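You operate a simulated robot arm through the tools that you are given. There is no shell and no other tool. Be economical: measure what you need, move in short steps, check, and stop when the job is done.

Carry out the task below with a simulated two-armed robot. There is one attempt and no reset: what you move stays moved.

TASK
Charge the keg to the keg card's figure through the blue connector.
Fine: set the keg dial, push the connector into the keg coupling, slide the inlet valve on; vent the valve before the connector goes back to holder three. Set down upright: blue connector. Where these are worked on the way, their far stop is far enough and under half their travel is too little: inlet valve.

The check looks at the end state, three seconds after you hand in, the way a careful person would. Anything else that was tipped, shoved, dropped, spilled or broken makes it a failure.

THE ROBOT
Two 7-joint arms with three-finger grippers on one trunk, on a base that drives. Base frame: it is fixed to the floor where the robot stands at the start and does not move with it; the origin is under the middle of the robot, x ahead of it, y to its left, z up. Lengths are in mm, angles in degrees, forces in N, time in s.
The left shoulder is at the start at [30, 124, 983], the right one opposite. With the tool pointing down near the work surface each hand reaches from about 100 to 760 mm from the robot's upright axis, wherever it stands, measured 20 degrees to its own side. Places, roughly: holder three [500, 0, 600]; inlet valve [400, 100, 600]; keg [500, 300, 400]; keg card [600, 100, 800]; keg coupling [500, 100, 700]; keg dial [400, 0, 600]; keg gauge [600, 300, 800]; keg lid [500, 300, 600]; keg ring [400, 400, 700]. Payload 2.2 kg a hand.
The tool frame of a hand sits at the grasp point between the pads (the TCP): z along the fingers, y along the line on which they close. The tips reach 28 mm beyond it. The gripper opens to 102 mm. The gripper's body begins 71 mm behind the TCP.
Orientation is told as [roll, pitch, yaw] about the base's x, y, z axes, in that order, counted from this pose: with the fingers straight down and closing along the base's y, the tool's x points along the base's -x, its y along +y and its z along -z.

THE INTERFACE
- The arms move only by the tool apply_moves. It takes "left_increments", "right_increments" or both (then of equal length, played together; a hand with none holds still); each is a list of rows, each a list of 7 numbers: the shift along the tool's x, y, z in mm, then the turn, a rotation vector about the tool's x, y, z in degrees, then the gripper command, from -1 (shut) to 1 (fully open), values between in proportion. In form: [[dx, dy, dz, ax, ay, az, hand], ...]. A call has 1 to 20 rows; each row shifts and turns the commanded pose from where the row before left it, along the tool's axes as they then stand. Rows are played at 5 a second. More than 50 mm and 8.6 degrees between two rows, or a gripper value outside its range, and nothing of the call is played. A pose out of reach is approached as far as the arm can. The call stops where the force on the tool passes 40 N (or 10 N more than at its start, if that is more) or the arm is blocked; 0.2 s more then pass. Each finger halts on what it meets, pressing with about 36 N; the grip force reading is that of the motor and also rises with nothing between the fingers. The clock runs only during rows and for 0.2 s after the last one: add rows that do not move to give the fingers time. It gives the time, the measured TCP pose, the force on the tool (base axes), the opening and the grip force at its end, in the units of the frame above (readings bear some noise), with the torque about the TCP (base axes, N m) and any sound that the robot's microphone picked up, and new pictures: "pictures" is both (left out), scene, wrist or none (wrist: the cameras of the hands that moved).
- Cameras (640 x 400 px; columns grow to the right, rows downward): "scene" is now at [43.5, 1.8, 1705.1]; the picture's right is [0.03, -1.00, 0.00], its down [-0.84, -0.02, -0.55] and it looks along [0.55, 0.02, -0.84] (base axes); focal length 255 px, centre (320, 200). "left" rides on the left gripper at [72, 38, -86] in its tool frame; the picture's right is [-0.47, 0.89, 0.00], its down [-0.60, -0.32, -0.73] and it looks along [-0.65, -0.34, 0.68] (tool axes); focal length 256 px, centre (320, 200). "right" rides on the right gripper at [69, 44, -86] in its tool frame; the picture's right is [-0.53, 0.85, 0.00], its down [-0.58, -0.36, -0.73] and it looks along [-0.62, -0.39, 0.68] (tool axes); focal length 256 px, centre (320, 200). There is no depth. A picture from a camera that has moved, and an enlarged one, comes with that camera's place and axes in the base frame and with its lens. The place of the scene camera against the robot may be out by one fixed shift of up to 18 mm in any direction.
- lift_body(by): slides the trunk up (or, below 0, down) by that many mm; the arms and the scene camera ride with it, the base frame stays. It gives what a move gives, with no picture.
- base_move(legs): drives the robot by 1 to 6 legs, each [ahead, left, turn to the left] in mm, mm and degrees, along the robot's own axes; the way and the turn of a leg run together, so that a leg with both is an arc; at most 1500 mm and 180 degrees a leg. The arms and the cameras ride along, it lands a little off, and it stops where it bumps. It gives what a move gives, and a new picture of the scene camera.
- aim_head(pan, tilt): turns the head with the scene camera to pan (to the left, within 143 degrees either way) and tilt (down, from -29 to 69), counted from straight ahead of the robot. It gives what a move gives, and a new picture of the scene camera.
- enlarge(camera, box): a new picture of the part [left, top, right, bottom] of that camera's present view, enlarged. The clock stands still meanwhile.
- sign_off(): hands the job in; it is judged then, once.

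Work in short steps. Places have to be worked out from the pictures, the camera data and where the tool is seen: move nearer, look again, correct. Check each grasp and each placing, and mend what went wrong. You have 120 turns and 260 pictures in all, those below and enlarged ones among them. Open the grippers and draw the arms clear of the work before you hand the job in, unless the task says otherwise; then end with one line.

The tools are called after "Emit:" by a JSON object that holds its "api" and its "payload". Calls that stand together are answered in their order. apply_moves: Moves the arms, as the interface text tells. Its arguments: {"type":"object","properties":{"left_increments":{"type":"array","items":{"type":"array","items":{"type":"number"}}},"right_increments":{"type":"array","items":{"type":"array","items":{"type":"number"}}},"pictures":{"type":"string","enum":["both","scene","wrist","none"]}},"required":[]} The other tools are called the same way: lift_body (by) slides the trunk up or down; base_move (legs) drives the base; aim_head (pan, tilt) turns the head that bears the scene camera; enlarge (camera, box) takes an enlarged picture of a part of a camera's view; sign_off () hands the job in.

At the start:

```text
time: 0.0
left_tool_pos: [440.5, 226.7, 1050.0]
left_orientation: [-0.2, -0.1, 0.0]
left_wrist_force: [-0.2, -1.2, -0.8]
left_torque: [0.0, -0.01, 0.03]
left_gripper_width: 102.0
left_finger_force: 0.1
right_tool_pos: [407.3, -90.1, 1057.5]
right_orientation: [0.1, 0.1, 0.0]
right_wrist_force: [-0.4, 0.4, 0.3]
right_torque: [0.02, -0.01, -0.03]
right_gripper_width: 102.1
right_finger_force: 0.1
trunk travel left (down, up): [-225.0, 315.0]
robot x, y, heading: [-0.4, -1.9, -0.3]
head pan, tilt: [1.6, 56.9]
```

scene: 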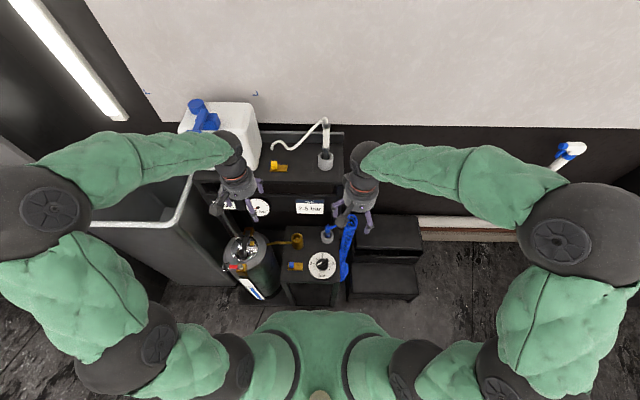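
right: 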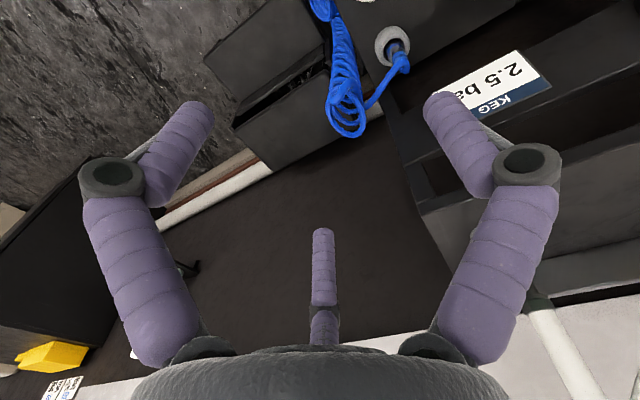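
left: 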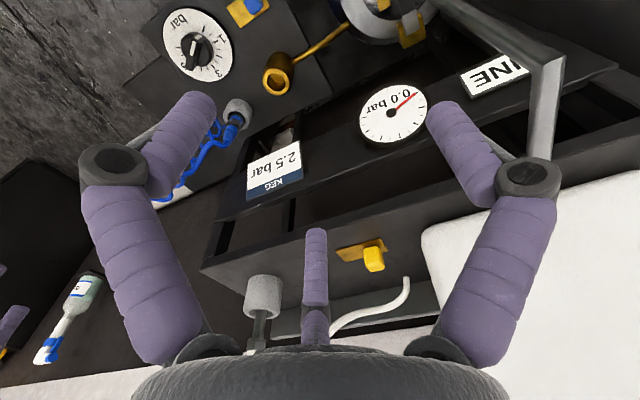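

The card reads 2.5 bar. I'll enlarge the work area to see the dial, valve, coupling and connector.

Emit:
{"api": "enlarge", "payload": {"camera": "scene", "box": [220, 180, 380, 310]}}

Emit:
{"api": "enlarge", "payload": {"camera": "left", "box": [140, 0, 440, 200]}}

Emit:
{"api": "enlarge", "payload": {"camera": "right", "box": [220, 0, 560, 200]}}

```text
3.08 times, centred on (300, 245) of scene
camera zoom: at [43.5, 1.8, 1705.1], right [0.03, -1.0, 0.0], down [-0.84, -0.02, -0.55], along [0.55, 0.02, -0.84], focal length 785 px, centre (382, 62)
```

zoom: 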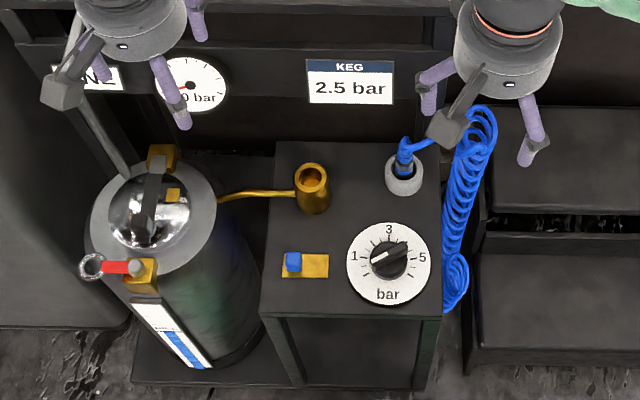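

```text
2.00 times, centred on (290, 100) of left
camera zoom: at [367.7, 263.5, 1136.3], right [0.47, 0.89, 0.0], down [0.6, -0.32, 0.73], along [0.65, -0.34, -0.68], focal length 512 px, centre (380, 400)
```

zoom: 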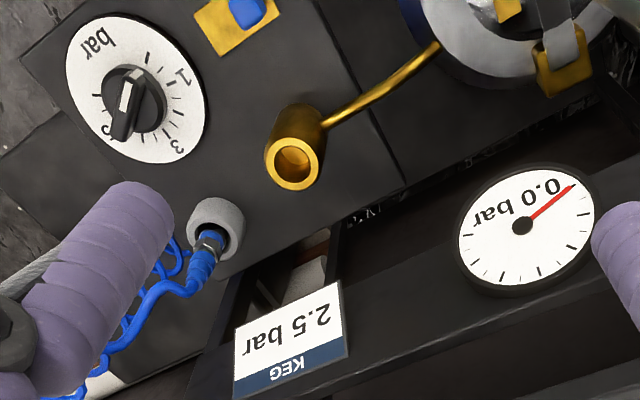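

```text
1.88 times, centred on (390, 100) of right
camera zoom: at [337.9, -46.8, 1141.9], right [0.53, 0.85, 0.0], down [0.58, -0.36, 0.73], along [0.62, -0.39, -0.68], focal length 482 px, centre (188, 388)
```

zoom: 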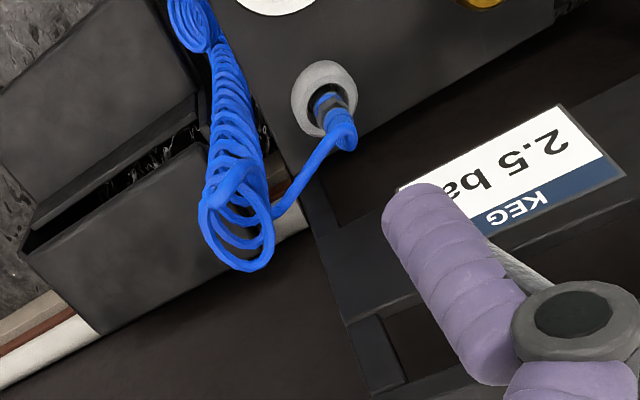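

Triangulating gives the connector at about (528,-13,671), the coupling mouth at (494,117,705) and the dial at (405,8,640). I'll bring the right hand down over the dial to look closer.

Emit:
{"api": "apply_moves", "payload": {"right_increments": [[0, 14, 30, 0, 0, 0, 1], [0, 14, 30, 0, 0, 0, 1], [0, 14, 30, 0, 0, 0, 1], [0, 14, 30, 0, 0, 0, 1], [0, 14, 30, 0, 0, 0, 1], [0, 14, 30, 0, 0, 0, 1], [0, 14, 30, 0, 0, 0, 1], [0, 0, 20, 0, 0, 0, 1], [0, 0, 0, 0, 0, 0, 1]]}}

```text
time: 2.0
left_tool_pos: [439.4, 225.9, 1051.4]
left_orientation: [-0.1, 0.0, 0.0]
left_wrist_force: [0.5, 0.0, -0.3]
left_torque: [0.0, 0.0, 0.01]
left_gripper_width: 102.2
left_finger_force: 0.1
right_tool_pos: [407.2, 8.1, 824.5]
right_orientation: [-0.1, 0.0, 0.0]
right_wrist_force: [0.5, -0.2, 0.2]
right_torque: [-0.01, -0.02, -0.04]
right_gripper_width: 102.0
right_finger_force: 0.2
trunk travel left (down, up): [-225.0, 315.0]
robot x, y, heading: [1.3, 0.1, 0.1]
head pan, tilt: [1.6, 56.9]
camera scene: at [43.4, 2.1, 1705.1], right [0.03, -1.0, 0.0], down [-0.84, -0.02, -0.55], along [0.55, 0.01, -0.84], focal length 255 px, centre (320, 200)
camera right: at [336.3, 51.1, 911.6], right [0.53, 0.85, 0.0], down [0.58, -0.36, 0.73], along [0.62, -0.39, -0.68], focal length 256 px, centre (320, 200)
```

scene: 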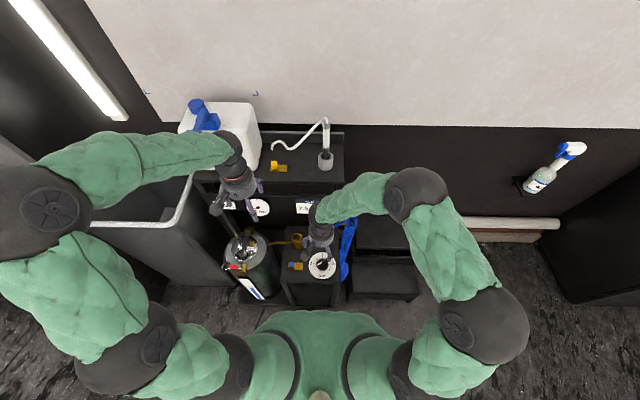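
right: 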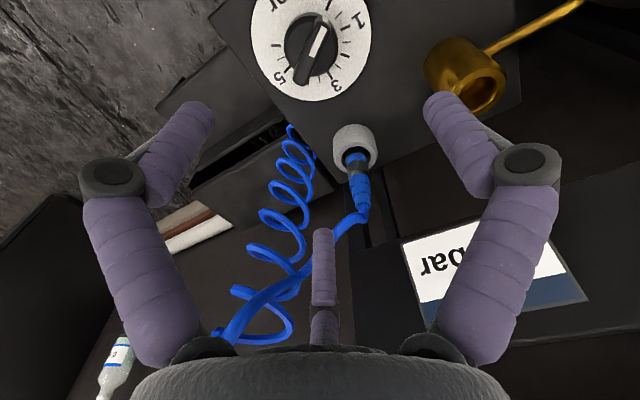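

The two wrist cameras put the dial knob at about (401,-1,624). I'll enlarge it to read its setting and shape.

Emit:
{"api": "enlarge", "payload": {"camera": "right", "box": [230, 0, 390, 100]}}

Emit:
{"api": "enlarge", "payload": {"camera": "right", "box": [290, 20, 530, 170]}}

Emit:
{"api": "enlarge", "payload": {"camera": "right", "box": [270, 110, 430, 240]}}

```text
4.00 times, centred on (310, 50) of right
camera zoom: at [336.3, 51.1, 911.6], right [0.53, 0.85, 0.0], down [0.58, -0.36, 0.73], along [0.62, -0.39, -0.68], focal length 1024 px, centre (360, 800)
```

zoom: 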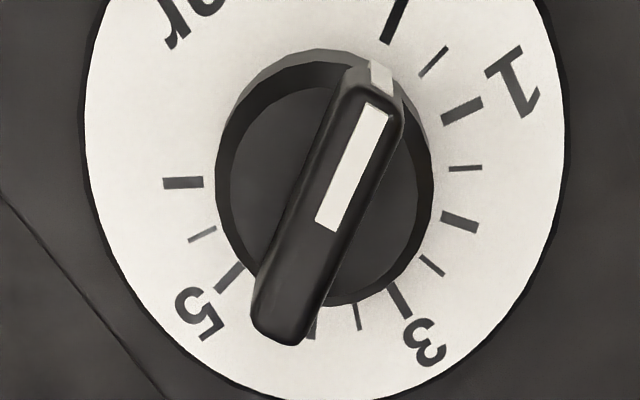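

```text
2.67 times, centred on (410, 95) of right
camera zoom: at [336.3, 51.1, 911.6], right [0.53, 0.85, 0.0], down [0.58, -0.36, 0.73], along [0.62, -0.39, -0.68], focal length 683 px, centre (80, 480)
```

zoom: 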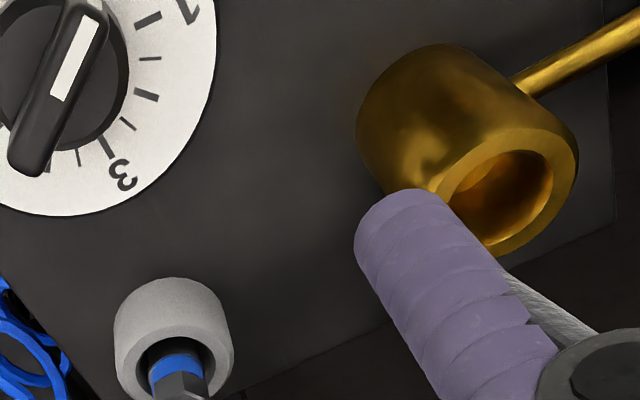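

```text
3.08 times, centred on (350, 175) of right
camera zoom: at [336.3, 51.1, 911.6], right [0.53, 0.85, 0.0], down [0.58, -0.36, 0.73], along [0.62, -0.39, -0.68], focal length 788 px, centre (228, 277)
```

zoom: 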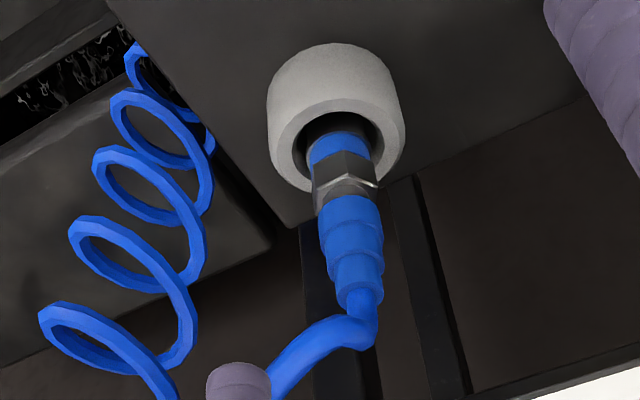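

The dial spans 0–6 at about 40° per bar, with 3 pointing straight ahead, and the pointer sits at about 0. So 2.5 needs roughly 100° clockwise. I'll turn the right hand to match the bar and go lower.

Emit:
{"api": "apply_moves", "payload": {"right_increments": [[0, -1, 14, 0, 0, 8.4, 1], [0, -1, 14, 0, 0, 8.4, 1], [0, -1, 14, 0, 0, 8.4, 1], [0, -1, 14, 0, 0, 8.4, 1], [0, -1, 14, 0, 0, 8.4, 1], [0, -1, 14, 0, 0, 8.4, 1], [0, -1, 14, 0, 0, 8.4, 1], [0, 0, 0, 0, 0, 0, 1]], "pictures": "wrist"}}

```text
time: 3.8
left_tool_pos: [440.4, 226.3, 1050.7]
left_orientation: [-0.1, -0.2, 0.0]
left_wrist_force: [0.6, -0.4, -0.1]
left_torque: [-0.02, 0.03, -0.02]
left_gripper_width: 102.2
left_finger_force: 0.1
right_tool_pos: [405.6, 2.4, 729.8]
right_orientation: [0.0, 0.0, -58.9]
right_wrist_force: [-0.1, -0.4, -0.1]
right_torque: [0.01, 0.04, 0.02]
right_gripper_width: 101.7
right_finger_force: 0.1
trunk travel left (down, up): [-225.0, 315.0]
robot x, y, heading: [-0.9, -2.3, -0.0]
head pan, tilt: [1.6, 56.9]
camera right: at [405.8, 83.6, 815.6], right [1.0, -0.02, 0.0], down [-0.01, -0.68, 0.73], along [-0.02, -0.73, -0.68], focal length 256 px, centre (320, 200)
```

right: 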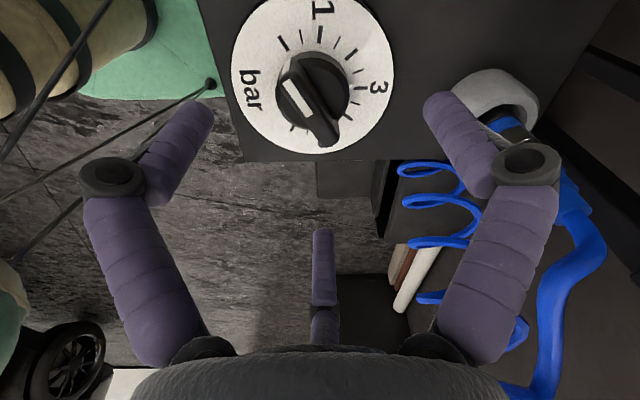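

The knob top looks to be near (401,-2,622). I'll shift over it and go down partway.

Emit:
{"api": "apply_moves", "payload": {"right_increments": [[-1.4, -6.2, 20, 0, 0, 0, 1], [0, 0, 20, 0, 0, 0, 1], [0, 0, 20, 0, 0, 0, 1], [0, 0, 0, 0, 0, 0, 1]], "pictures": "wrist"}}

```text
time: 4.8
left_tool_pos: [439.9, 225.0, 1051.4]
left_orientation: [-0.1, -0.1, 0.0]
left_wrist_force: [1.3, -0.5, 0.3]
left_torque: [-0.03, -0.01, -0.01]
left_gripper_width: 102.4
left_finger_force: 0.0
right_tool_pos: [401.9, -1.7, 668.0]
right_orientation: [0.1, 0.1, -58.8]
right_wrist_force: [-0.5, 0.0, 0.7]
right_torque: [-0.02, 0.02, 0.0]
right_gripper_width: 102.0
right_finger_force: 0.0
trunk travel left (down, up): [-225.0, 315.0]
robot x, y, heading: [0.5, 3.1, 0.1]
head pan, tilt: [1.6, 56.9]
camera right: at [402.2, 80.0, 753.2], right [1.0, -0.02, 0.0], down [-0.01, -0.68, 0.73], along [-0.01, -0.73, -0.68], focal length 256 px, centre (320, 200)
```

right: 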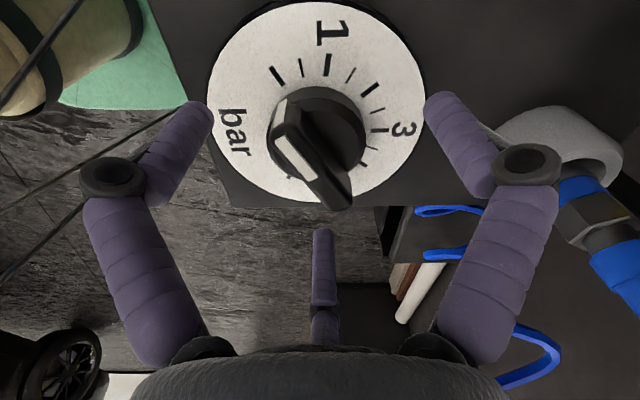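

The wrist picture suggests the hand has three fingers rather than two. I'll back up and close the gripper in free air to see how it actually closes.

Emit:
{"api": "apply_moves", "payload": {"right_increments": [[0, 0, -30, 0, 0, 0, 0], [0, 0, -30, 0, 0, 0, 0], [0, 0, 0, 0, 0, 0, -0.7], [0, 0, 0, 0, 0, 0, -0.7], [0, 0, 0, 0, 0, 0, -0.7]], "pictures": "both"}}

Emit:
{"api": "enlarge", "payload": {"camera": "scene", "box": [250, 170, 410, 290]}}

```text
time: 6.0
left_tool_pos: [439.6, 225.2, 1050.5]
left_orientation: [-0.1, -0.1, 0.0]
left_wrist_force: [-0.5, 0.7, 0.5]
left_torque: [-0.01, 0.01, 0.05]
left_gripper_width: 102.2
left_finger_force: 0.1
right_tool_pos: [402.5, -3.6, 726.2]
right_orientation: [0.0, 0.1, -58.8]
right_wrist_force: [0.0, -0.6, 0.3]
right_torque: [0.01, -0.02, 0.0]
right_gripper_width: 15.3
right_finger_force: 0.0
trunk travel left (down, up): [-225.0, 315.0]
robot x, y, heading: [0.1, 0.6, -0.0]
head pan, tilt: [1.6, 56.9]
camera scene: at [43.6, 1.9, 1705.1], right [0.03, -1.0, 0.0], down [-0.84, -0.02, -0.55], along [0.55, 0.02, -0.84], focal length 255 px, centre (320, 200)
camera right: at [402.0, 78.1, 813.1], right [1.0, -0.02, 0.0], down [-0.01, -0.68, 0.73], along [-0.01, -0.73, -0.68], focal length 256 px, centre (320, 200)
```

scene: 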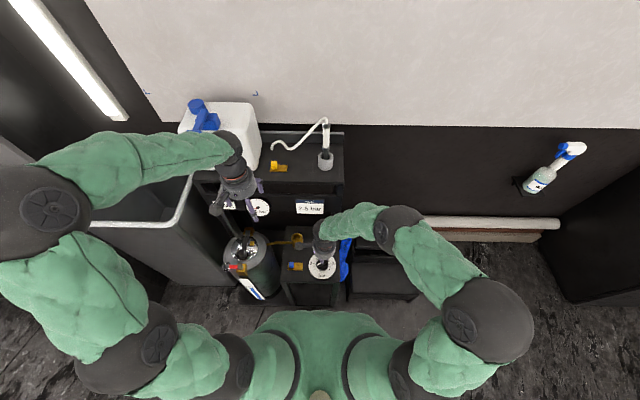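
right: 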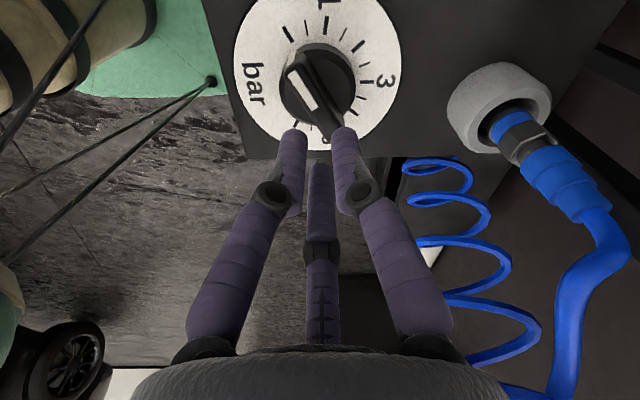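

```text
3.33 times, centred on (330, 230) of scene
camera zoom: at [43.6, 1.9, 1705.1], right [0.03, -1.0, 0.0], down [-0.84, -0.02, -0.55], along [0.55, 0.02, -0.84], focal length 850 px, centre (287, 100)
```

zoom: 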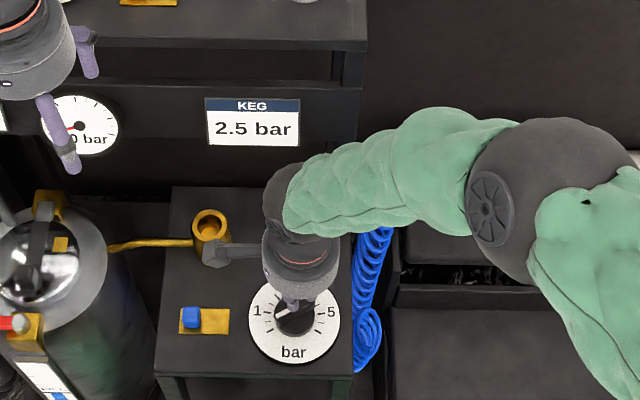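

It is a tripod hand that closes on its axis, so this yaw suits the bar: one finger on one side and two on the other. I'll go down opened to tip height of about 617 mm and look.

Emit:
{"api": "apply_moves", "payload": {"right_increments": [[0, 0, 15, 0, 0, 0, 0.9], [0, 0, 15, 0, 0, 0, 0.9], [0, 0, 15, 0, 0, 0, 0.9], [0, 0, 15, 0, 0, 0, 0.9], [0, 0, 10, 0, 0, 0, 0.9], [0, 0, 10, 0, 0, 0, 0.9], [0, 0, 0, 0, 0, 0, 0.9]], "pictures": "wrist"}}

```text
time: 7.6
left_tool_pos: [439.5, 225.4, 1051.5]
left_orientation: [-0.1, -0.2, 0.0]
left_wrist_force: [0.2, 0.5, -0.7]
left_torque: [-0.04, 0.0, 0.0]
left_gripper_width: 102.2
left_finger_force: 0.1
right_tool_pos: [400.1, -2.6, 646.9]
right_orientation: [-0.1, 0.1, -58.8]
right_wrist_force: [-0.2, 0.9, 0.2]
right_torque: [-0.01, 0.02, -0.03]
right_gripper_width: 97.0
right_finger_force: 0.1
trunk travel left (down, up): [-225.0, 315.0]
robot x, y, heading: [0.3, 0.2, 0.0]
head pan, tilt: [1.6, 56.9]
camera right: at [401.1, 78.5, 733.1], right [1.0, -0.02, 0.0], down [-0.01, -0.68, 0.73], along [-0.01, -0.73, -0.68], focal length 256 px, centre (320, 200)
```

right: 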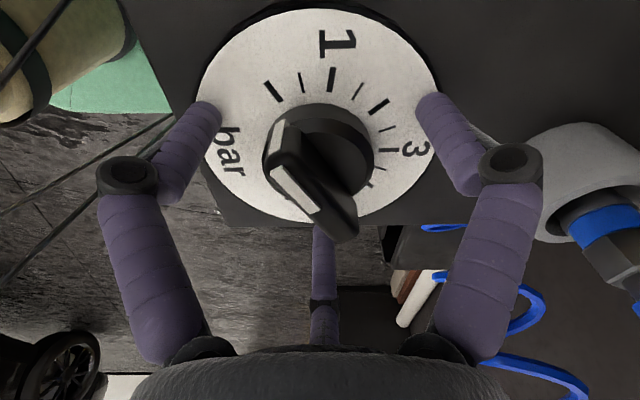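

Fingertips are level with the disc top and the bar sits between the fingers, from about z 618 to 642. Closing on the bar.

Emit:
{"api": "apply_moves", "payload": {"right_increments": [[1, -1.7, -2, 0, 0, 0, 0.3], [0, 0, 0, 0, 0, 0, -0.3], [0, 0, 0, 0, 0, 0, -1], [0, 0, 0, 0, 0, 0, -1], [0, 0, 0, 0, 0, 0, -1]], "pictures": "wrist"}}

```text
time: 8.2
left_tool_pos: [436.2, 227.6, 1052.0]
left_orientation: [-0.1, -0.3, 0.0]
left_wrist_force: [0.1, 0.3, 0.4]
left_torque: [0.0, -0.01, -0.01]
left_gripper_width: 101.9
left_finger_force: 0.0
right_tool_pos: [394.6, -0.8, 653.0]
right_orientation: [0.1, 0.0, -58.8]
right_wrist_force: [-19.2, 10.4, 52.0]
right_torque: [0.54, 1.98, -0.09]
right_gripper_width: 62.0
right_finger_force: 20.0
trunk travel left (down, up): [-225.0, 315.0]
robot x, y, heading: [2.1, -2.1, -0.0]
head pan, tilt: [1.6, 56.9]
stopped in row 2 (right hand): the force on the tool passed its limit at 62 N (the readings are from after the stop); the commanded pose is now the measured one
camera right: at [396.5, 80.4, 739.2], right [1.0, -0.02, 0.0], down [-0.01, -0.68, 0.73], along [-0.01, -0.73, -0.68], focal length 256 px, centre (320, 200)
```

right: 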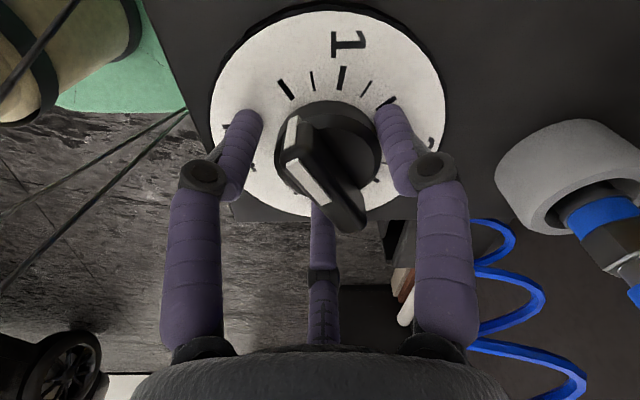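

The fingers met the round disc and pushed the hand upward, so the tips were too low. I'll open a little, rise, and re-centre.

Emit:
{"api": "apply_moves", "payload": {"right_increments": [[0, 0, 0, 0, 0, 0, 0.6], [0, 0, -5, 0, 0, 0, 0.8], [-1.4, 4, -5, 0, 0, 0, 0.9], [0, 0, 0, 0, 0, 0, 0.9]], "pictures": "wrist"}}

```text
time: 9.2
left_tool_pos: [438.9, 225.5, 1050.7]
left_orientation: [-0.1, -0.1, 0.0]
left_wrist_force: [0.5, 0.0, 0.1]
left_torque: [-0.03, 0.01, 0.02]
left_gripper_width: 101.9
left_finger_force: 0.0
right_tool_pos: [403.6, -1.5, 660.7]
right_orientation: [0.0, 0.1, -58.8]
right_wrist_force: [0.6, 0.1, 0.5]
right_torque: [0.02, 0.01, -0.01]
right_gripper_width: 96.9
right_finger_force: 0.0
trunk travel left (down, up): [-225.0, 315.0]
robot x, y, heading: [0.7, -3.7, 0.0]
head pan, tilt: [1.6, 56.9]
camera right: at [403.4, 80.0, 746.2], right [1.0, -0.02, 0.0], down [-0.01, -0.68, 0.73], along [-0.01, -0.73, -0.68], focal length 256 px, centre (320, 200)
```

right: 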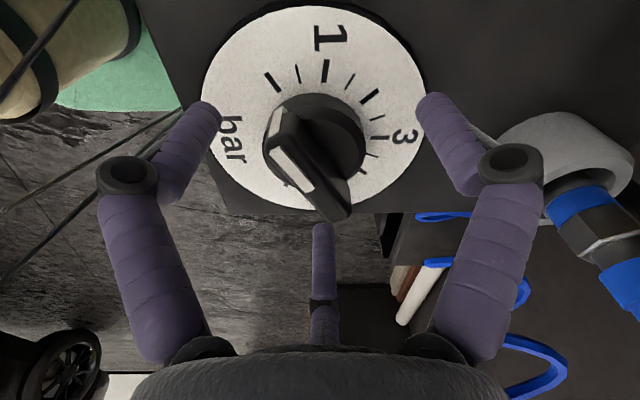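

Now tips are at about z 632. I'll shift 3.5 mm back toward the bar and close slowly.

Emit:
{"api": "apply_moves", "payload": {"right_increments": [[1.8, -3, 1, 0, 0, 0, 0.4], [0, 0, 0, 0, 0, 0, 0], [0, 0, 0, 0, 0, 0, -0.5], [0, 0, 0, 0, 0, 0, -1], [0, 0, 0, 0, 0, 0, -1], [0, 0, 0, 0, 0, 0, -1]], "pictures": "wrist"}}

```text
time: 10.6
left_tool_pos: [439.8, 228.4, 1049.8]
left_orientation: [-0.2, 0.0, 0.0]
left_wrist_force: [-0.2, 0.1, 0.3]
left_torque: [-0.02, 0.0, -0.01]
left_gripper_width: 102.1
left_finger_force: 0.0
right_tool_pos: [400.0, 1.0, 661.4]
right_orientation: [0.3, 0.1, -58.8]
right_wrist_force: [1.2, 24.4, 6.0]
right_torque: [1.34, 0.08, 0.02]
right_gripper_width: 51.4
right_finger_force: 45.6
trunk travel left (down, up): [-225.0, 315.0]
robot x, y, heading: [3.6, -1.7, -0.2]
head pan, tilt: [1.6, 56.9]
camera right: at [400.3, 82.1, 746.2], right [1.0, -0.02, 0.0], down [-0.01, -0.68, 0.73], along [-0.01, -0.73, -0.68], focal length 256 px, centre (320, 200)
```

right: 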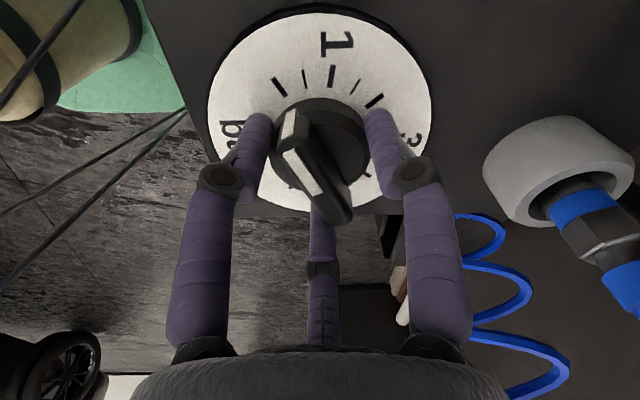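

The fingers stopped at 51 mm with firm grip force, likely clasping the knob's round base. I'll test by turning clockwise 16°.

Emit:
{"api": "apply_moves", "payload": {"right_increments": [[0, 0, 0, 0, 0, 4, -1], [0, 0, 0, 0, 0, 4, -1], [0, 0, 0, 0, 0, 4, -1], [0, 0, 0, 0, 0, 4, -1], [0, 0, 0, 0, 0, 0, -1]], "pictures": "wrist"}}

```text
time: 11.8
left_tool_pos: [438.5, 228.3, 1050.4]
left_orientation: [-0.2, -0.3, -0.1]
left_wrist_force: [0.2, 0.1, 0.6]
left_torque: [0.01, 0.03, -0.01]
left_gripper_width: 102.0
left_finger_force: 0.1
right_tool_pos: [399.2, 0.7, 660.0]
right_orientation: [0.3, 0.0, -75.0]
right_wrist_force: [-2.2, 33.0, 13.0]
right_torque: [1.08, 0.1, -0.02]
right_gripper_width: 51.3
right_finger_force: 44.6
trunk travel left (down, up): [-225.0, 315.0]
robot x, y, heading: [-1.9, -0.3, 0.2]
head pan, tilt: [1.6, 56.9]
camera right: at [422.6, 78.4, 746.2], right [0.96, -0.3, 0.0], down [-0.2, -0.65, 0.73], along [-0.21, -0.7, -0.68], focal length 256 px, centre (320, 200)
```

right: 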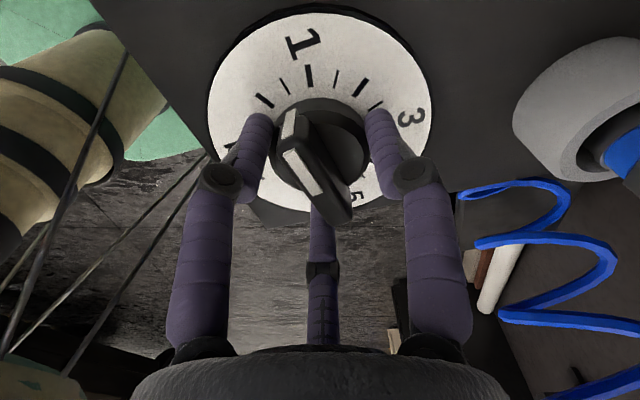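

The knob turned with the hand. I'll ease the side force by shifting +2 mm in y and keep turning.

Emit:
{"api": "apply_moves", "payload": {"right_increments": [[1.9, 0.5, -0.5, 0, 0, 0, -1], [0, 0, 0, 0, 0, 6, -1], [0, 0, 0, 0, 0, 6, -1], [0, 0, 0, 0, 0, 6, -1], [0, 0, 0, 0, 0, 6, -1], [0, 0, 0, 0, 0, 6, -1], [0, 0, 0, 0, 0, 0, -1]], "pictures": "wrist"}}

```text
time: 13.4
left_tool_pos: [439.9, 227.8, 1050.7]
left_orientation: [-0.1, -0.2, 0.0]
left_wrist_force: [0.2, -0.1, 0.2]
left_torque: [0.0, 0.02, 0.0]
left_gripper_width: 102.1
left_finger_force: 0.0
right_tool_pos: [399.1, 1.8, 659.9]
right_orientation: [0.0, 0.0, -105.0]
right_wrist_force: [-1.3, 19.5, 4.6]
right_torque: [0.91, -0.1, -0.03]
right_gripper_width: 51.8
right_finger_force: 44.8
trunk travel left (down, up): [-225.0, 315.0]
robot x, y, heading: [-1.4, 1.5, 0.1]
head pan, tilt: [1.6, 56.9]
camera right: at [458.1, 56.3, 746.0], right [0.68, -0.73, 0.0], down [-0.5, -0.46, 0.73], along [-0.54, -0.5, -0.68], focal length 256 px, centre (320, 200)
```

right: 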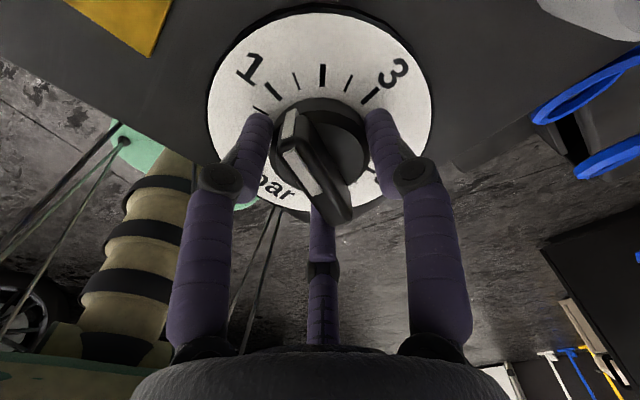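

The dial is now near 1.15. The wrist tracks freely, so I'll carry on for the remaining 54°.

Emit:
{"api": "apply_moves", "payload": {"right_increments": [[0, 0, 0, 0, 0, 6, -1], [0, 0, 0, 0, 0, 6, -1], [0, 0, 0, 0, 0, 6, -1], [0, 0, 0, 0, 0, 6, -1], [0, 0, 0, 0, 0, 6, -1], [0, 0, 0, 0, 0, 6, -1], [0, 0, 0, 0, 0, 6, -1], [0, 0, 0, 0, 0, 6, -1], [0, 0, 0, 0, 0, 0, -1]], "pictures": "wrist"}}

Emit:
{"api": "enlarge", "payload": {"camera": "right", "box": [200, 0, 440, 220]}}

```text
time: 14.3
left_tool_pos: [439.3, 225.5, 1051.9]
left_orientation: [-0.2, -0.2, 0.0]
left_wrist_force: [-0.6, 0.2, -0.1]
left_torque: [0.03, -0.01, 0.04]
left_gripper_width: 102.1
left_finger_force: 0.0
right_tool_pos: [400.1, 1.2, 659.4]
right_orientation: [-0.7, -0.3, -124.7]
right_wrist_force: [-9.3, 6.7, 18.1]
right_torque: [0.68, 0.36, 0.02]
right_gripper_width: 52.0
right_finger_force: 44.7
right hand out of reach, approached as far as the arm can: row 4
trunk travel left (down, up): [-225.0, 315.0]
robot x, y, heading: [-2.7, 2.3, 0.0]
head pan, tilt: [1.6, 56.9]
stopped in row 4 (right hand): the force on the tool passed its limit at 49 N (the readings are from after the stop); the commanded pose is now the measured one
camera right: at [474.4, 32.4, 744.7], right [0.39, -0.92, -0.01], down [-0.62, -0.27, 0.74], along [-0.68, -0.28, -0.67], focal length 256 px, centre (320, 200)
```

right: 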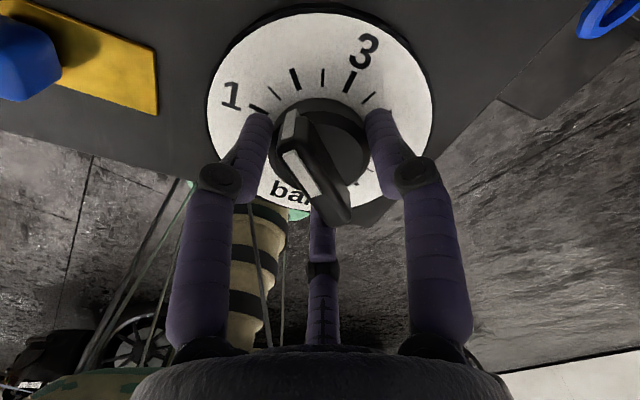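

```text
1.82 times, centred on (320, 110) of right
camera zoom: at [474.4, 32.4, 744.7], right [0.39, -0.92, -0.01], down [-0.62, -0.27, 0.74], along [-0.68, -0.28, -0.67], focal length 465 px, centre (320, 364)
```

zoom: 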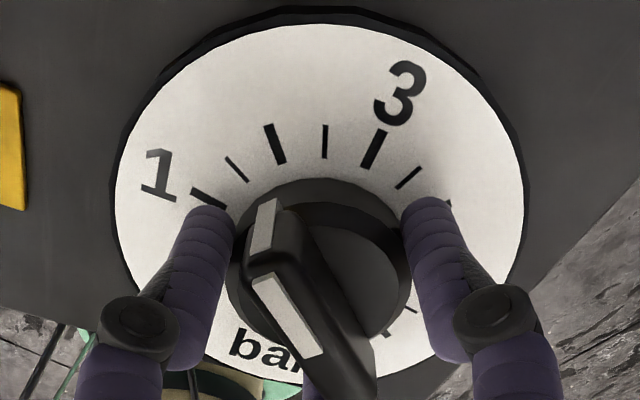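

The wrist reached its limit at yaw -125 with the dial at about 1.65. I'll open, rise, turn back 66°, and come down to regrip.

Emit:
{"api": "apply_moves", "payload": {"right_increments": [[0, 0, 0, 0, 0, 0, 0.5], [0, 0, 0, 0, 0, 0, 0.9], [0, 0, 0, 0, 0, 0, 0.9], [0, 0, -20, 0, 0, 0, 0.9], [0, 0, -20, 0, 0, 0, 0.9], [0, 0, 0, 0, 0, -8.3, 0.9], [0, 0, 0, 0, 0, -8.3, 0.9], [0, 0, 0, 0, 0, -8.3, 0.9], [0, 0, 0, 0, 0, -8.3, 0.9], [0, 0, 0, 0, 0, -8.3, 0.9], [0, 0, 0, 0, 0, -8.3, 0.9], [0, 0, 0, 0, 0, -8.3, 0.9], [0, 0, 0, 0, 0, -8.3, 0.9], [0, 0, 0, 0, 0, 0, 0.9]], "pictures": "wrist"}}

Emit:
{"api": "enlarge", "payload": {"camera": "right", "box": [200, 0, 440, 220]}}

```text
time: 17.3
left_tool_pos: [439.6, 226.4, 1050.3]
left_orientation: [-0.2, -0.1, 0.0]
left_wrist_force: [-0.4, -0.2, -1.1]
left_torque: [0.01, 0.0, 0.04]
left_gripper_width: 102.0
left_finger_force: 0.0
right_tool_pos: [400.9, -0.2, 700.0]
right_orientation: [-0.6, 0.5, -58.3]
right_wrist_force: [0.5, 0.6, 0.8]
right_torque: [0.02, -0.03, 0.01]
right_gripper_width: 96.8
right_finger_force: 0.1
trunk travel left (down, up): [-225.0, 315.0]
robot x, y, heading: [0.7, -0.8, 0.2]
head pan, tilt: [1.6, 56.9]
camera right: at [401.8, 81.7, 785.0], right [1.0, -0.01, -0.01], down [0.0, -0.68, 0.73], along [-0.02, -0.73, -0.68], focal length 256 px, centre (320, 200)
```

right: 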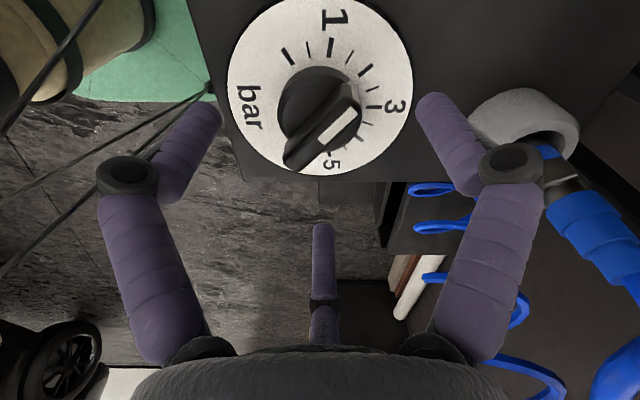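

```text
1.82 times, centred on (320, 110) of right
camera zoom: at [401.8, 81.7, 785.0], right [1.0, -0.01, -0.01], down [0.0, -0.68, 0.73], along [-0.02, -0.73, -0.68], focal length 465 px, centre (320, 364)
```

zoom: 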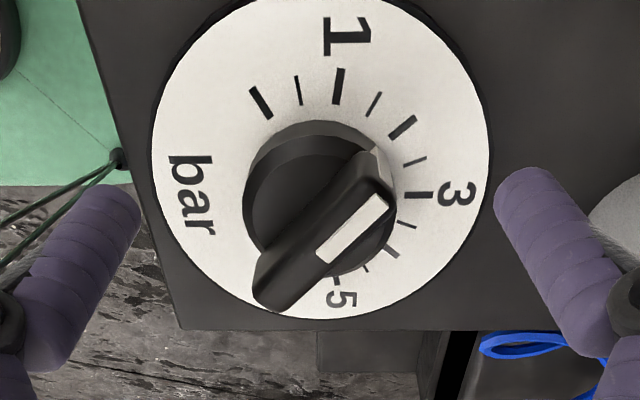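

By my geometry the pointer is at about 46°, near 1.85, so about 26° remains. I'll go down, regrip, turn 26° and look again.

Emit:
{"api": "apply_moves", "payload": {"right_increments": [[0, 0, 20, 0, 0, 0, 0.9], [0, 0, 20, 0, 0, 0, 0.9], [0, 0, 0, 0, 0, 0, 0.4], [0, 0, 0, 0, 0, 0, 0], [0, 0, 0, 0, 0, 0, -0.5], [0, 0, 0, 0, 0, 0, -1], [0, 0, 0, 0, 0, 0, -1], [0, 0, 0, 0, 0, 5, -1], [0, 0, 0, 0, 0, 5, -1], [0, 0, 0, 0, 0, 5, -1], [0, 0, 0, 0, 0, 5, -1], [0, 0, 0, 0, 0, 5, -1], [0, 0, 0, 0, 0, 0, -1]], "pictures": "wrist"}}

Emit:
{"api": "enlarge", "payload": {"camera": "right", "box": [200, 0, 440, 220]}}

```text
time: 20.1
left_tool_pos: [440.4, 226.8, 1051.0]
left_orientation: [-0.3, 0.0, 0.1]
left_wrist_force: [0.5, 0.7, -0.5]
left_torque: [-0.01, -0.02, -0.01]
left_gripper_width: 101.7
left_finger_force: 0.1
right_tool_pos: [402.8, 2.1, 658.9]
right_orientation: [-0.5, 0.3, -83.4]
right_wrist_force: [13.4, 24.7, 9.7]
right_torque: [0.91, -0.25, -0.06]
right_gripper_width: 52.1
right_finger_force: 44.8
trunk travel left (down, up): [-225.0, 315.0]
robot x, y, heading: [0.9, 0.1, -0.2]
head pan, tilt: [1.6, 56.9]
camera right: at [437.4, 74.8, 744.8], right [0.9, -0.43, -0.01], down [-0.29, -0.62, 0.73], along [-0.32, -0.65, -0.68], focal length 256 px, centre (320, 200)
```

right: 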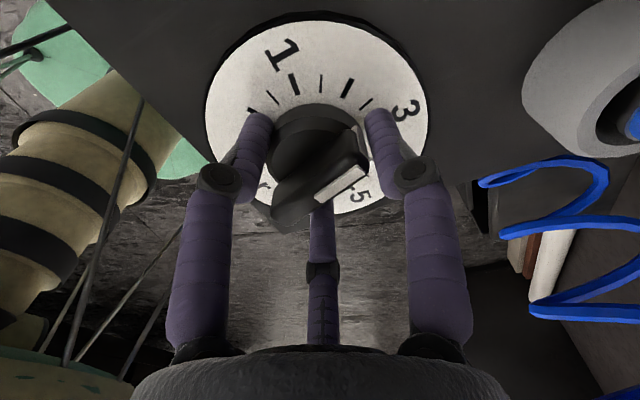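

```text
1.82 times, centred on (320, 110) of right
camera zoom: at [437.4, 74.8, 744.8], right [0.9, -0.43, -0.01], down [-0.29, -0.62, 0.73], along [-0.32, -0.65, -0.68], focal length 465 px, centre (320, 364)
```

zoom: 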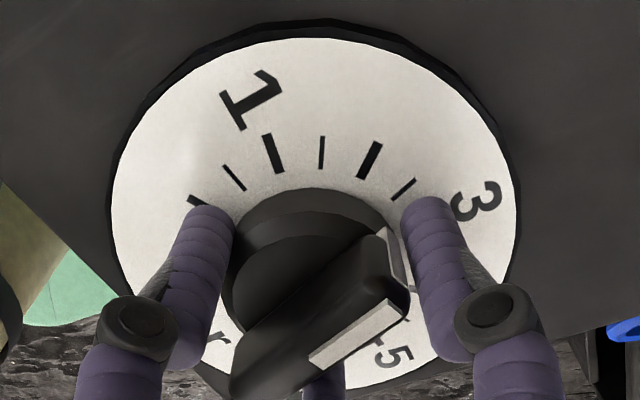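

Pointer estimate is now around 15–20°. I'll release and rise to read the dial from higher up, with less parallax.

Emit:
{"api": "apply_moves", "payload": {"right_increments": [[0, 0, 0, 0, 0, 0, 0.5], [0, 0, 0, 0, 0, 0, 0.9], [0, 0, 0, 0, 0, 0, 0.9], [0, 0, -25, 0, 0, 0, 0.9], [0, 0, -40, 0, 0, 0, 0.9], [0, 0, -40, 0, 0, -8, 0.9], [0, 0, -40, 0, 0, -8, 0.9], [0, 0, 0, 0, 0, -8, 0.9], [0, 0, 0, 0, 0, 0, 0.9]], "pictures": "none"}}

Emit:
{"api": "enlarge", "payload": {"camera": "right", "box": [240, 0, 400, 100]}}

Emit:
{"api": "enlarge", "payload": {"camera": "scene", "box": [290, 245, 354, 285]}}

```text
time: 22.1
left_tool_pos: [440.0, 226.9, 1050.8]
left_orientation: [0.0, -0.1, 0.0]
left_wrist_force: [0.0, 0.3, 0.1]
left_torque: [0.01, -0.02, 0.0]
left_gripper_width: 101.8
left_finger_force: 0.1
right_tool_pos: [401.4, -0.1, 801.8]
right_orientation: [-0.6, 0.5, -59.3]
right_wrist_force: [0.5, 0.2, 0.0]
right_torque: [0.02, -0.01, -0.01]
right_gripper_width: 97.0
right_finger_force: 0.1
trunk travel left (down, up): [-225.0, 315.0]
robot x, y, heading: [2.3, -2.4, -0.0]
head pan, tilt: [1.6, 56.9]
```

```text
4.00 times, centred on (320, 50) of right
camera zoom: at [404.3, 81.2, 889.0], right [1.0, -0.03, -0.01], down [-0.01, -0.68, 0.73], along [-0.03, -0.73, -0.68], focal length 1024 px, centre (320, 800)
```

zoom: 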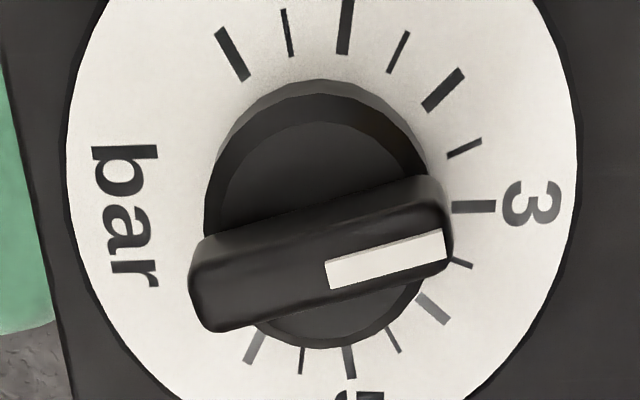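

```text
10.00 times, centred on (322, 265) of scene
camera zoom: at [42.9, 2.0, 1705.1], right [0.03, -1.0, 0.0], down [-0.84, -0.02, -0.55], along [0.55, 0.02, -0.84], focal length 2550 px, centre (300, -450)
```

zoom: 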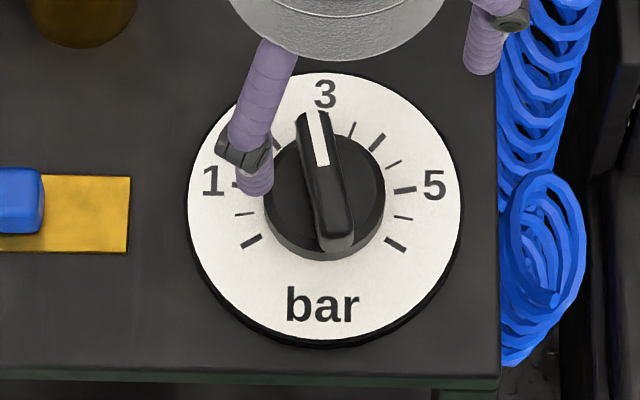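

Averaging the views, the pointer is at about 12–13° from the 3 mark, or 2.67, so I overshot by about 7°. I'll regrip at yaw -48, which keeps the fingers away from the bar, and check before correcting.

Emit:
{"api": "apply_moves", "payload": {"right_increments": [[0, 0, 40, 0, 0, -5.6, 0.9], [0, 0, 40, 0, 0, -5.7, 0.9], [0, 0, 40, 0, 0, 0, 0.9], [0, 0, 22, 0, 0, 0, 0.9], [0, 0, 0, 0, 0, 0, 0.4], [0, 0, 0, 0, 0, 0, 0], [0, 0, 0, 0, 0, 0, -0.5], [0, 0, 0, 0, 0, 0, -1], [0, 0, 0, 0, 0, 0, -1], [0, 0, 0, 0, 0, 0, -1]], "pictures": "none"}}

Emit:
{"api": "enlarge", "payload": {"camera": "right", "box": [200, 0, 440, 220]}}

```text
time: 24.3
left_tool_pos: [440.3, 229.1, 1049.4]
left_orientation: [-0.2, -0.1, 0.1]
left_wrist_force: [0.1, -0.3, -1.3]
left_torque: [0.01, 0.02, 0.0]
left_gripper_width: 102.1
left_finger_force: 0.1
right_tool_pos: [400.1, 1.7, 661.6]
right_orientation: [-0.4, 0.6, -48.0]
right_wrist_force: [-1.9, 24.2, -4.4]
right_torque: [1.19, -0.32, -0.04]
right_gripper_width: 51.4
right_finger_force: 44.8
trunk travel left (down, up): [-225.0, 315.0]
robot x, y, heading: [1.4, 1.6, 0.1]
head pan, tilt: [1.6, 56.9]
```

```text
1.82 times, centred on (320, 110) of right
camera zoom: at [386.5, 81.9, 746.7], right [0.99, 0.17, -0.01], down [0.12, -0.68, 0.73], along [0.11, -0.72, -0.69], focal length 465 px, centre (320, 364)
```

zoom: 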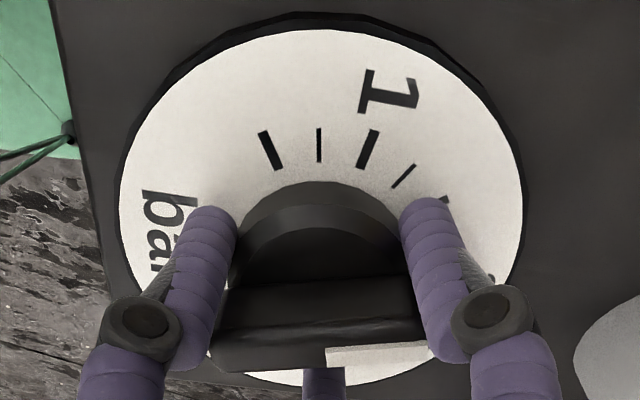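

The knob didn't shift on closing. I'll turn 7° counter-clockwise, release, rise and re-read.

Emit:
{"api": "apply_moves", "payload": {"right_increments": [[0, 0, 0, 0, 0, -3.5, -1], [0, 0, 0, 0, 0, -3.5, -1], [0, 0, 0, 0, 0, 0, -1], [0, 0, 0, 0, 0, 0, 0.5], [0, 0, 0, 0, 0, 0, 0.9], [0, 0, 0, 0, 0, 0, 0.9], [0, 0, -30, 0, 0, 0, 0.9], [0, 0, -40, 0, 0, 6, 0.9], [0, 0, -40, 0, 0, 6, 0.9], [0, 0, -40, 0, 0, 6, 0.9], [0, 0, 0, 0, 0, 0, 0.9]], "pictures": "none"}}

Emit:
{"api": "enlarge", "payload": {"camera": "right", "box": [240, 0, 400, 100]}}

Emit:
{"api": "enlarge", "payload": {"camera": "scene", "box": [290, 245, 354, 285]}}

```text
time: 26.7
left_tool_pos: [439.4, 226.9, 1050.5]
left_orientation: [-0.1, -0.2, 0.1]
left_wrist_force: [-0.1, 0.1, 0.7]
left_torque: [0.0, 0.0, -0.03]
left_gripper_width: 101.9
left_finger_force: 0.1
right_tool_pos: [403.2, 0.9, 811.4]
right_orientation: [-0.6, 0.6, -59.1]
right_wrist_force: [0.5, 0.7, 0.3]
right_torque: [-0.01, -0.01, 0.04]
right_gripper_width: 97.0
right_finger_force: 0.0
trunk travel left (down, up): [-225.0, 315.0]
robot x, y, heading: [-0.4, 0.3, 0.0]
head pan, tilt: [1.6, 56.9]
```

```text
4.00 times, centred on (320, 50) of right
camera zoom: at [405.5, 82.1, 897.6], right [1.0, -0.02, -0.01], down [-0.01, -0.68, 0.73], along [-0.03, -0.73, -0.68], focal length 1024 px, centre (320, 800)
```

zoom: 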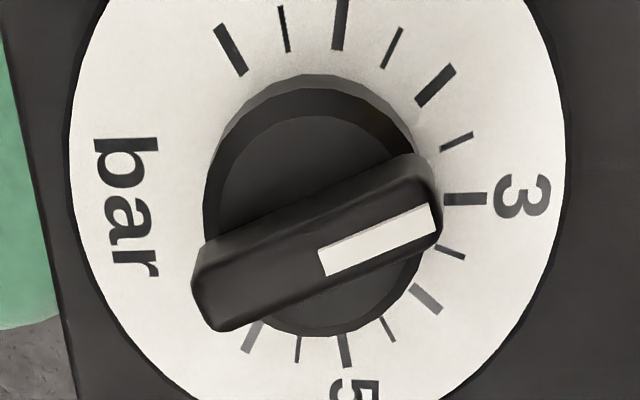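

```text
10.00 times, centred on (322, 265) of scene
camera zoom: at [43.7, 2.2, 1705.0], right [0.03, -1.0, 0.0], down [-0.84, -0.02, -0.55], along [0.55, 0.02, -0.84], focal length 2550 px, centre (300, -450)
```

zoom: 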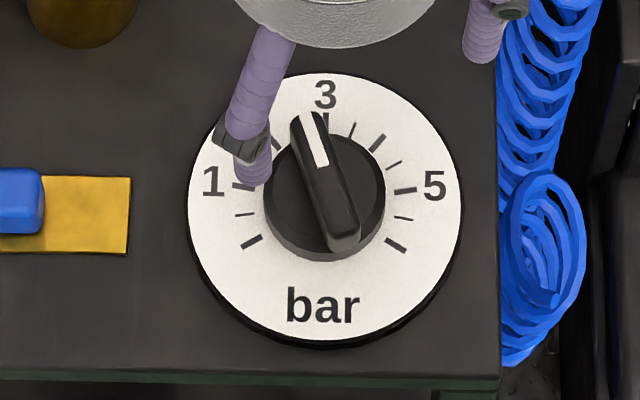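

The dial now reads about 19.5–20°, which is 2.5 bar. Next I'll inspect the keg, its lid and ring, and the valve plate.

Emit:
{"api": "enlarge", "payload": {"camera": "scene", "box": [215, 225, 311, 305]}}

Emit:
{"api": "enlarge", "payload": {"camera": "left", "box": [220, 0, 440, 140]}}

```text
5.00 times, centred on (263, 265) of scene
camera zoom: at [43.7, 2.2, 1705.0], right [0.03, -1.0, 0.0], down [-0.84, -0.02, -0.55], along [0.55, 0.02, -0.84], focal length 1275 px, centre (605, -125)
```

zoom: 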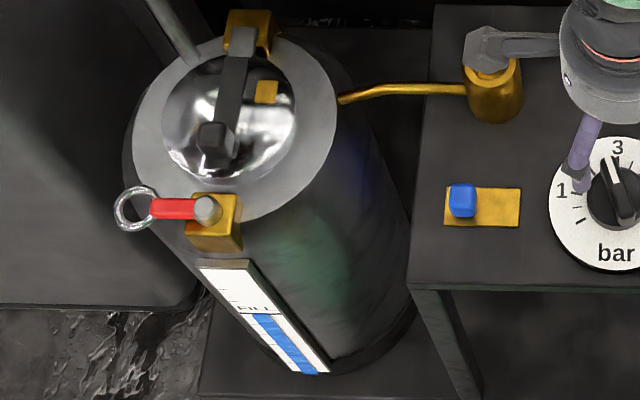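

```text
2.86 times, centred on (330, 70) of left
camera zoom: at [367.6, 264.1, 1136.2], right [0.46, 0.89, 0.0], down [0.6, -0.32, 0.73], along [0.65, -0.34, -0.68], focal length 731 px, centre (291, 571)
```

zoom: 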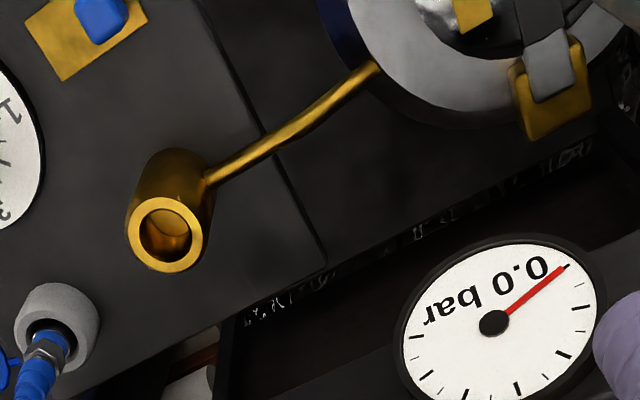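

Emit:
{"api": "enlarge", "payload": {"camera": "scene", "box": [230, 222, 278, 252]}}

```text
13.33 times, centred on (254, 237) of scene
camera zoom: at [43.7, 2.2, 1705.0], right [0.03, -1.0, 0.0], down [-0.84, -0.02, -0.55], along [0.55, 0.02, -0.84], focal length 3400 px, centre (1200, -293)
```

zoom: 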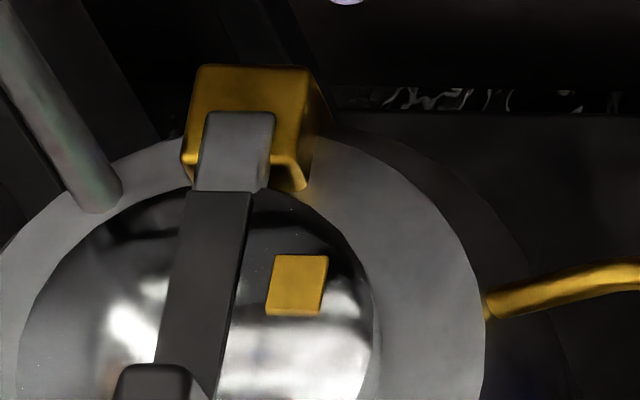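

The lid looks clamped, so I'll leave the keg alone. Next I'll turn the right hand back to yaw 0, so the hose passes through a finger gap, and hover above the connector.

Emit:
{"api": "apply_moves", "payload": {"right_increments": [[0, 0, 0, 0, 0, -8.4, 0.9], [0, 0, 0, 0, 0, -8.4, 0.9], [0, 0, 0, 0, 0, -8.4, 0.9], [0, 0, 0, 0, 0, -8.4, 0.9], [0, 0, 0, 0, 0, -8.4, 0.9], [0, 0, 0, 0, 0, -8.4, 0.9], [0, 0, 0, 0, 0, -8.4, 0.9], [-25, -3, 0, -0.6, -0.6, 0, 0.9], [-25, -3, 0, 0, 0, 0, 0.9], [-25, -4, 0, 0, 0, 0, 0.9], [-25, -4, 0, 0, 0, 0, 0.9], [-25, 0, 0, 0, 0, 0, 0.9], [0, 0, 0, 0, 0, 0, 0.9]], "pictures": "both"}}

Emit:
{"api": "enlarge", "payload": {"camera": "right", "box": [200, 0, 440, 180]}}

```text
time: 29.5
left_tool_pos: [440.0, 226.4, 1051.3]
left_orientation: [-0.1, -0.1, -0.1]
left_wrist_force: [-0.6, 0.2, 0.1]
left_torque: [0.02, -0.02, -0.01]
left_gripper_width: 102.0
left_finger_force: 0.0
right_tool_pos: [528.1, -14.5, 809.9]
right_orientation: [0.8, 0.2, -0.3]
right_wrist_force: [-0.8, -0.3, 0.5]
right_torque: [-0.02, 0.01, -0.01]
right_gripper_width: 97.1
right_finger_force: 0.0
trunk travel left (down, up): [-225.0, 315.0]
robot x, y, heading: [-2.8, -0.7, 0.1]
head pan, tilt: [1.6, 56.9]
camera scene: at [42.8, 1.9, 1705.1], right [0.03, -1.0, 0.0], down [-0.84, -0.02, -0.55], along [0.55, 0.02, -0.84], focal length 255 px, centre (320, 200)
camera right: at [458.2, 27.9, 897.2], right [0.54, 0.84, 0.01], down [0.58, -0.38, 0.72], along [0.61, -0.38, -0.69], focal length 256 px, centre (320, 200)
```

scene: 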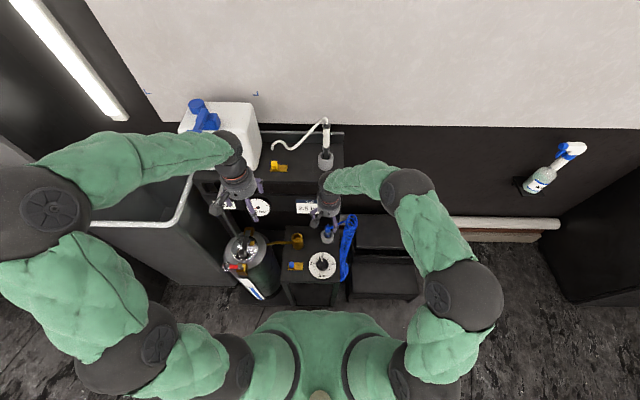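
right: 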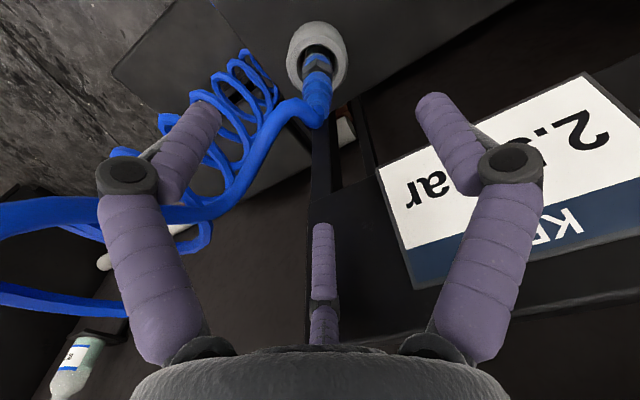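

```text
2.22 times, centred on (320, 90) of right
camera zoom: at [458.2, 27.9, 897.2], right [0.54, 0.84, 0.01], down [0.58, -0.38, 0.72], along [0.61, -0.38, -0.69], focal length 569 px, centre (320, 444)
```

zoom: 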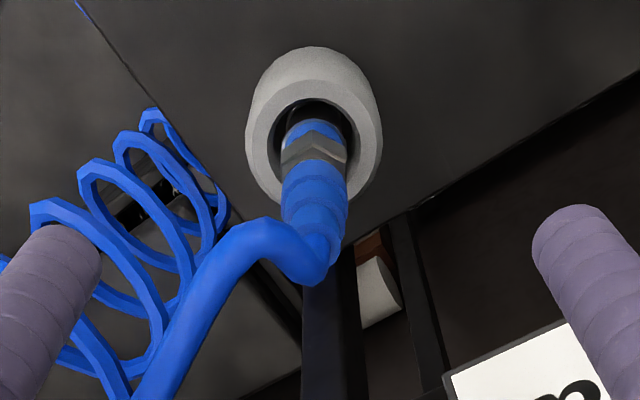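

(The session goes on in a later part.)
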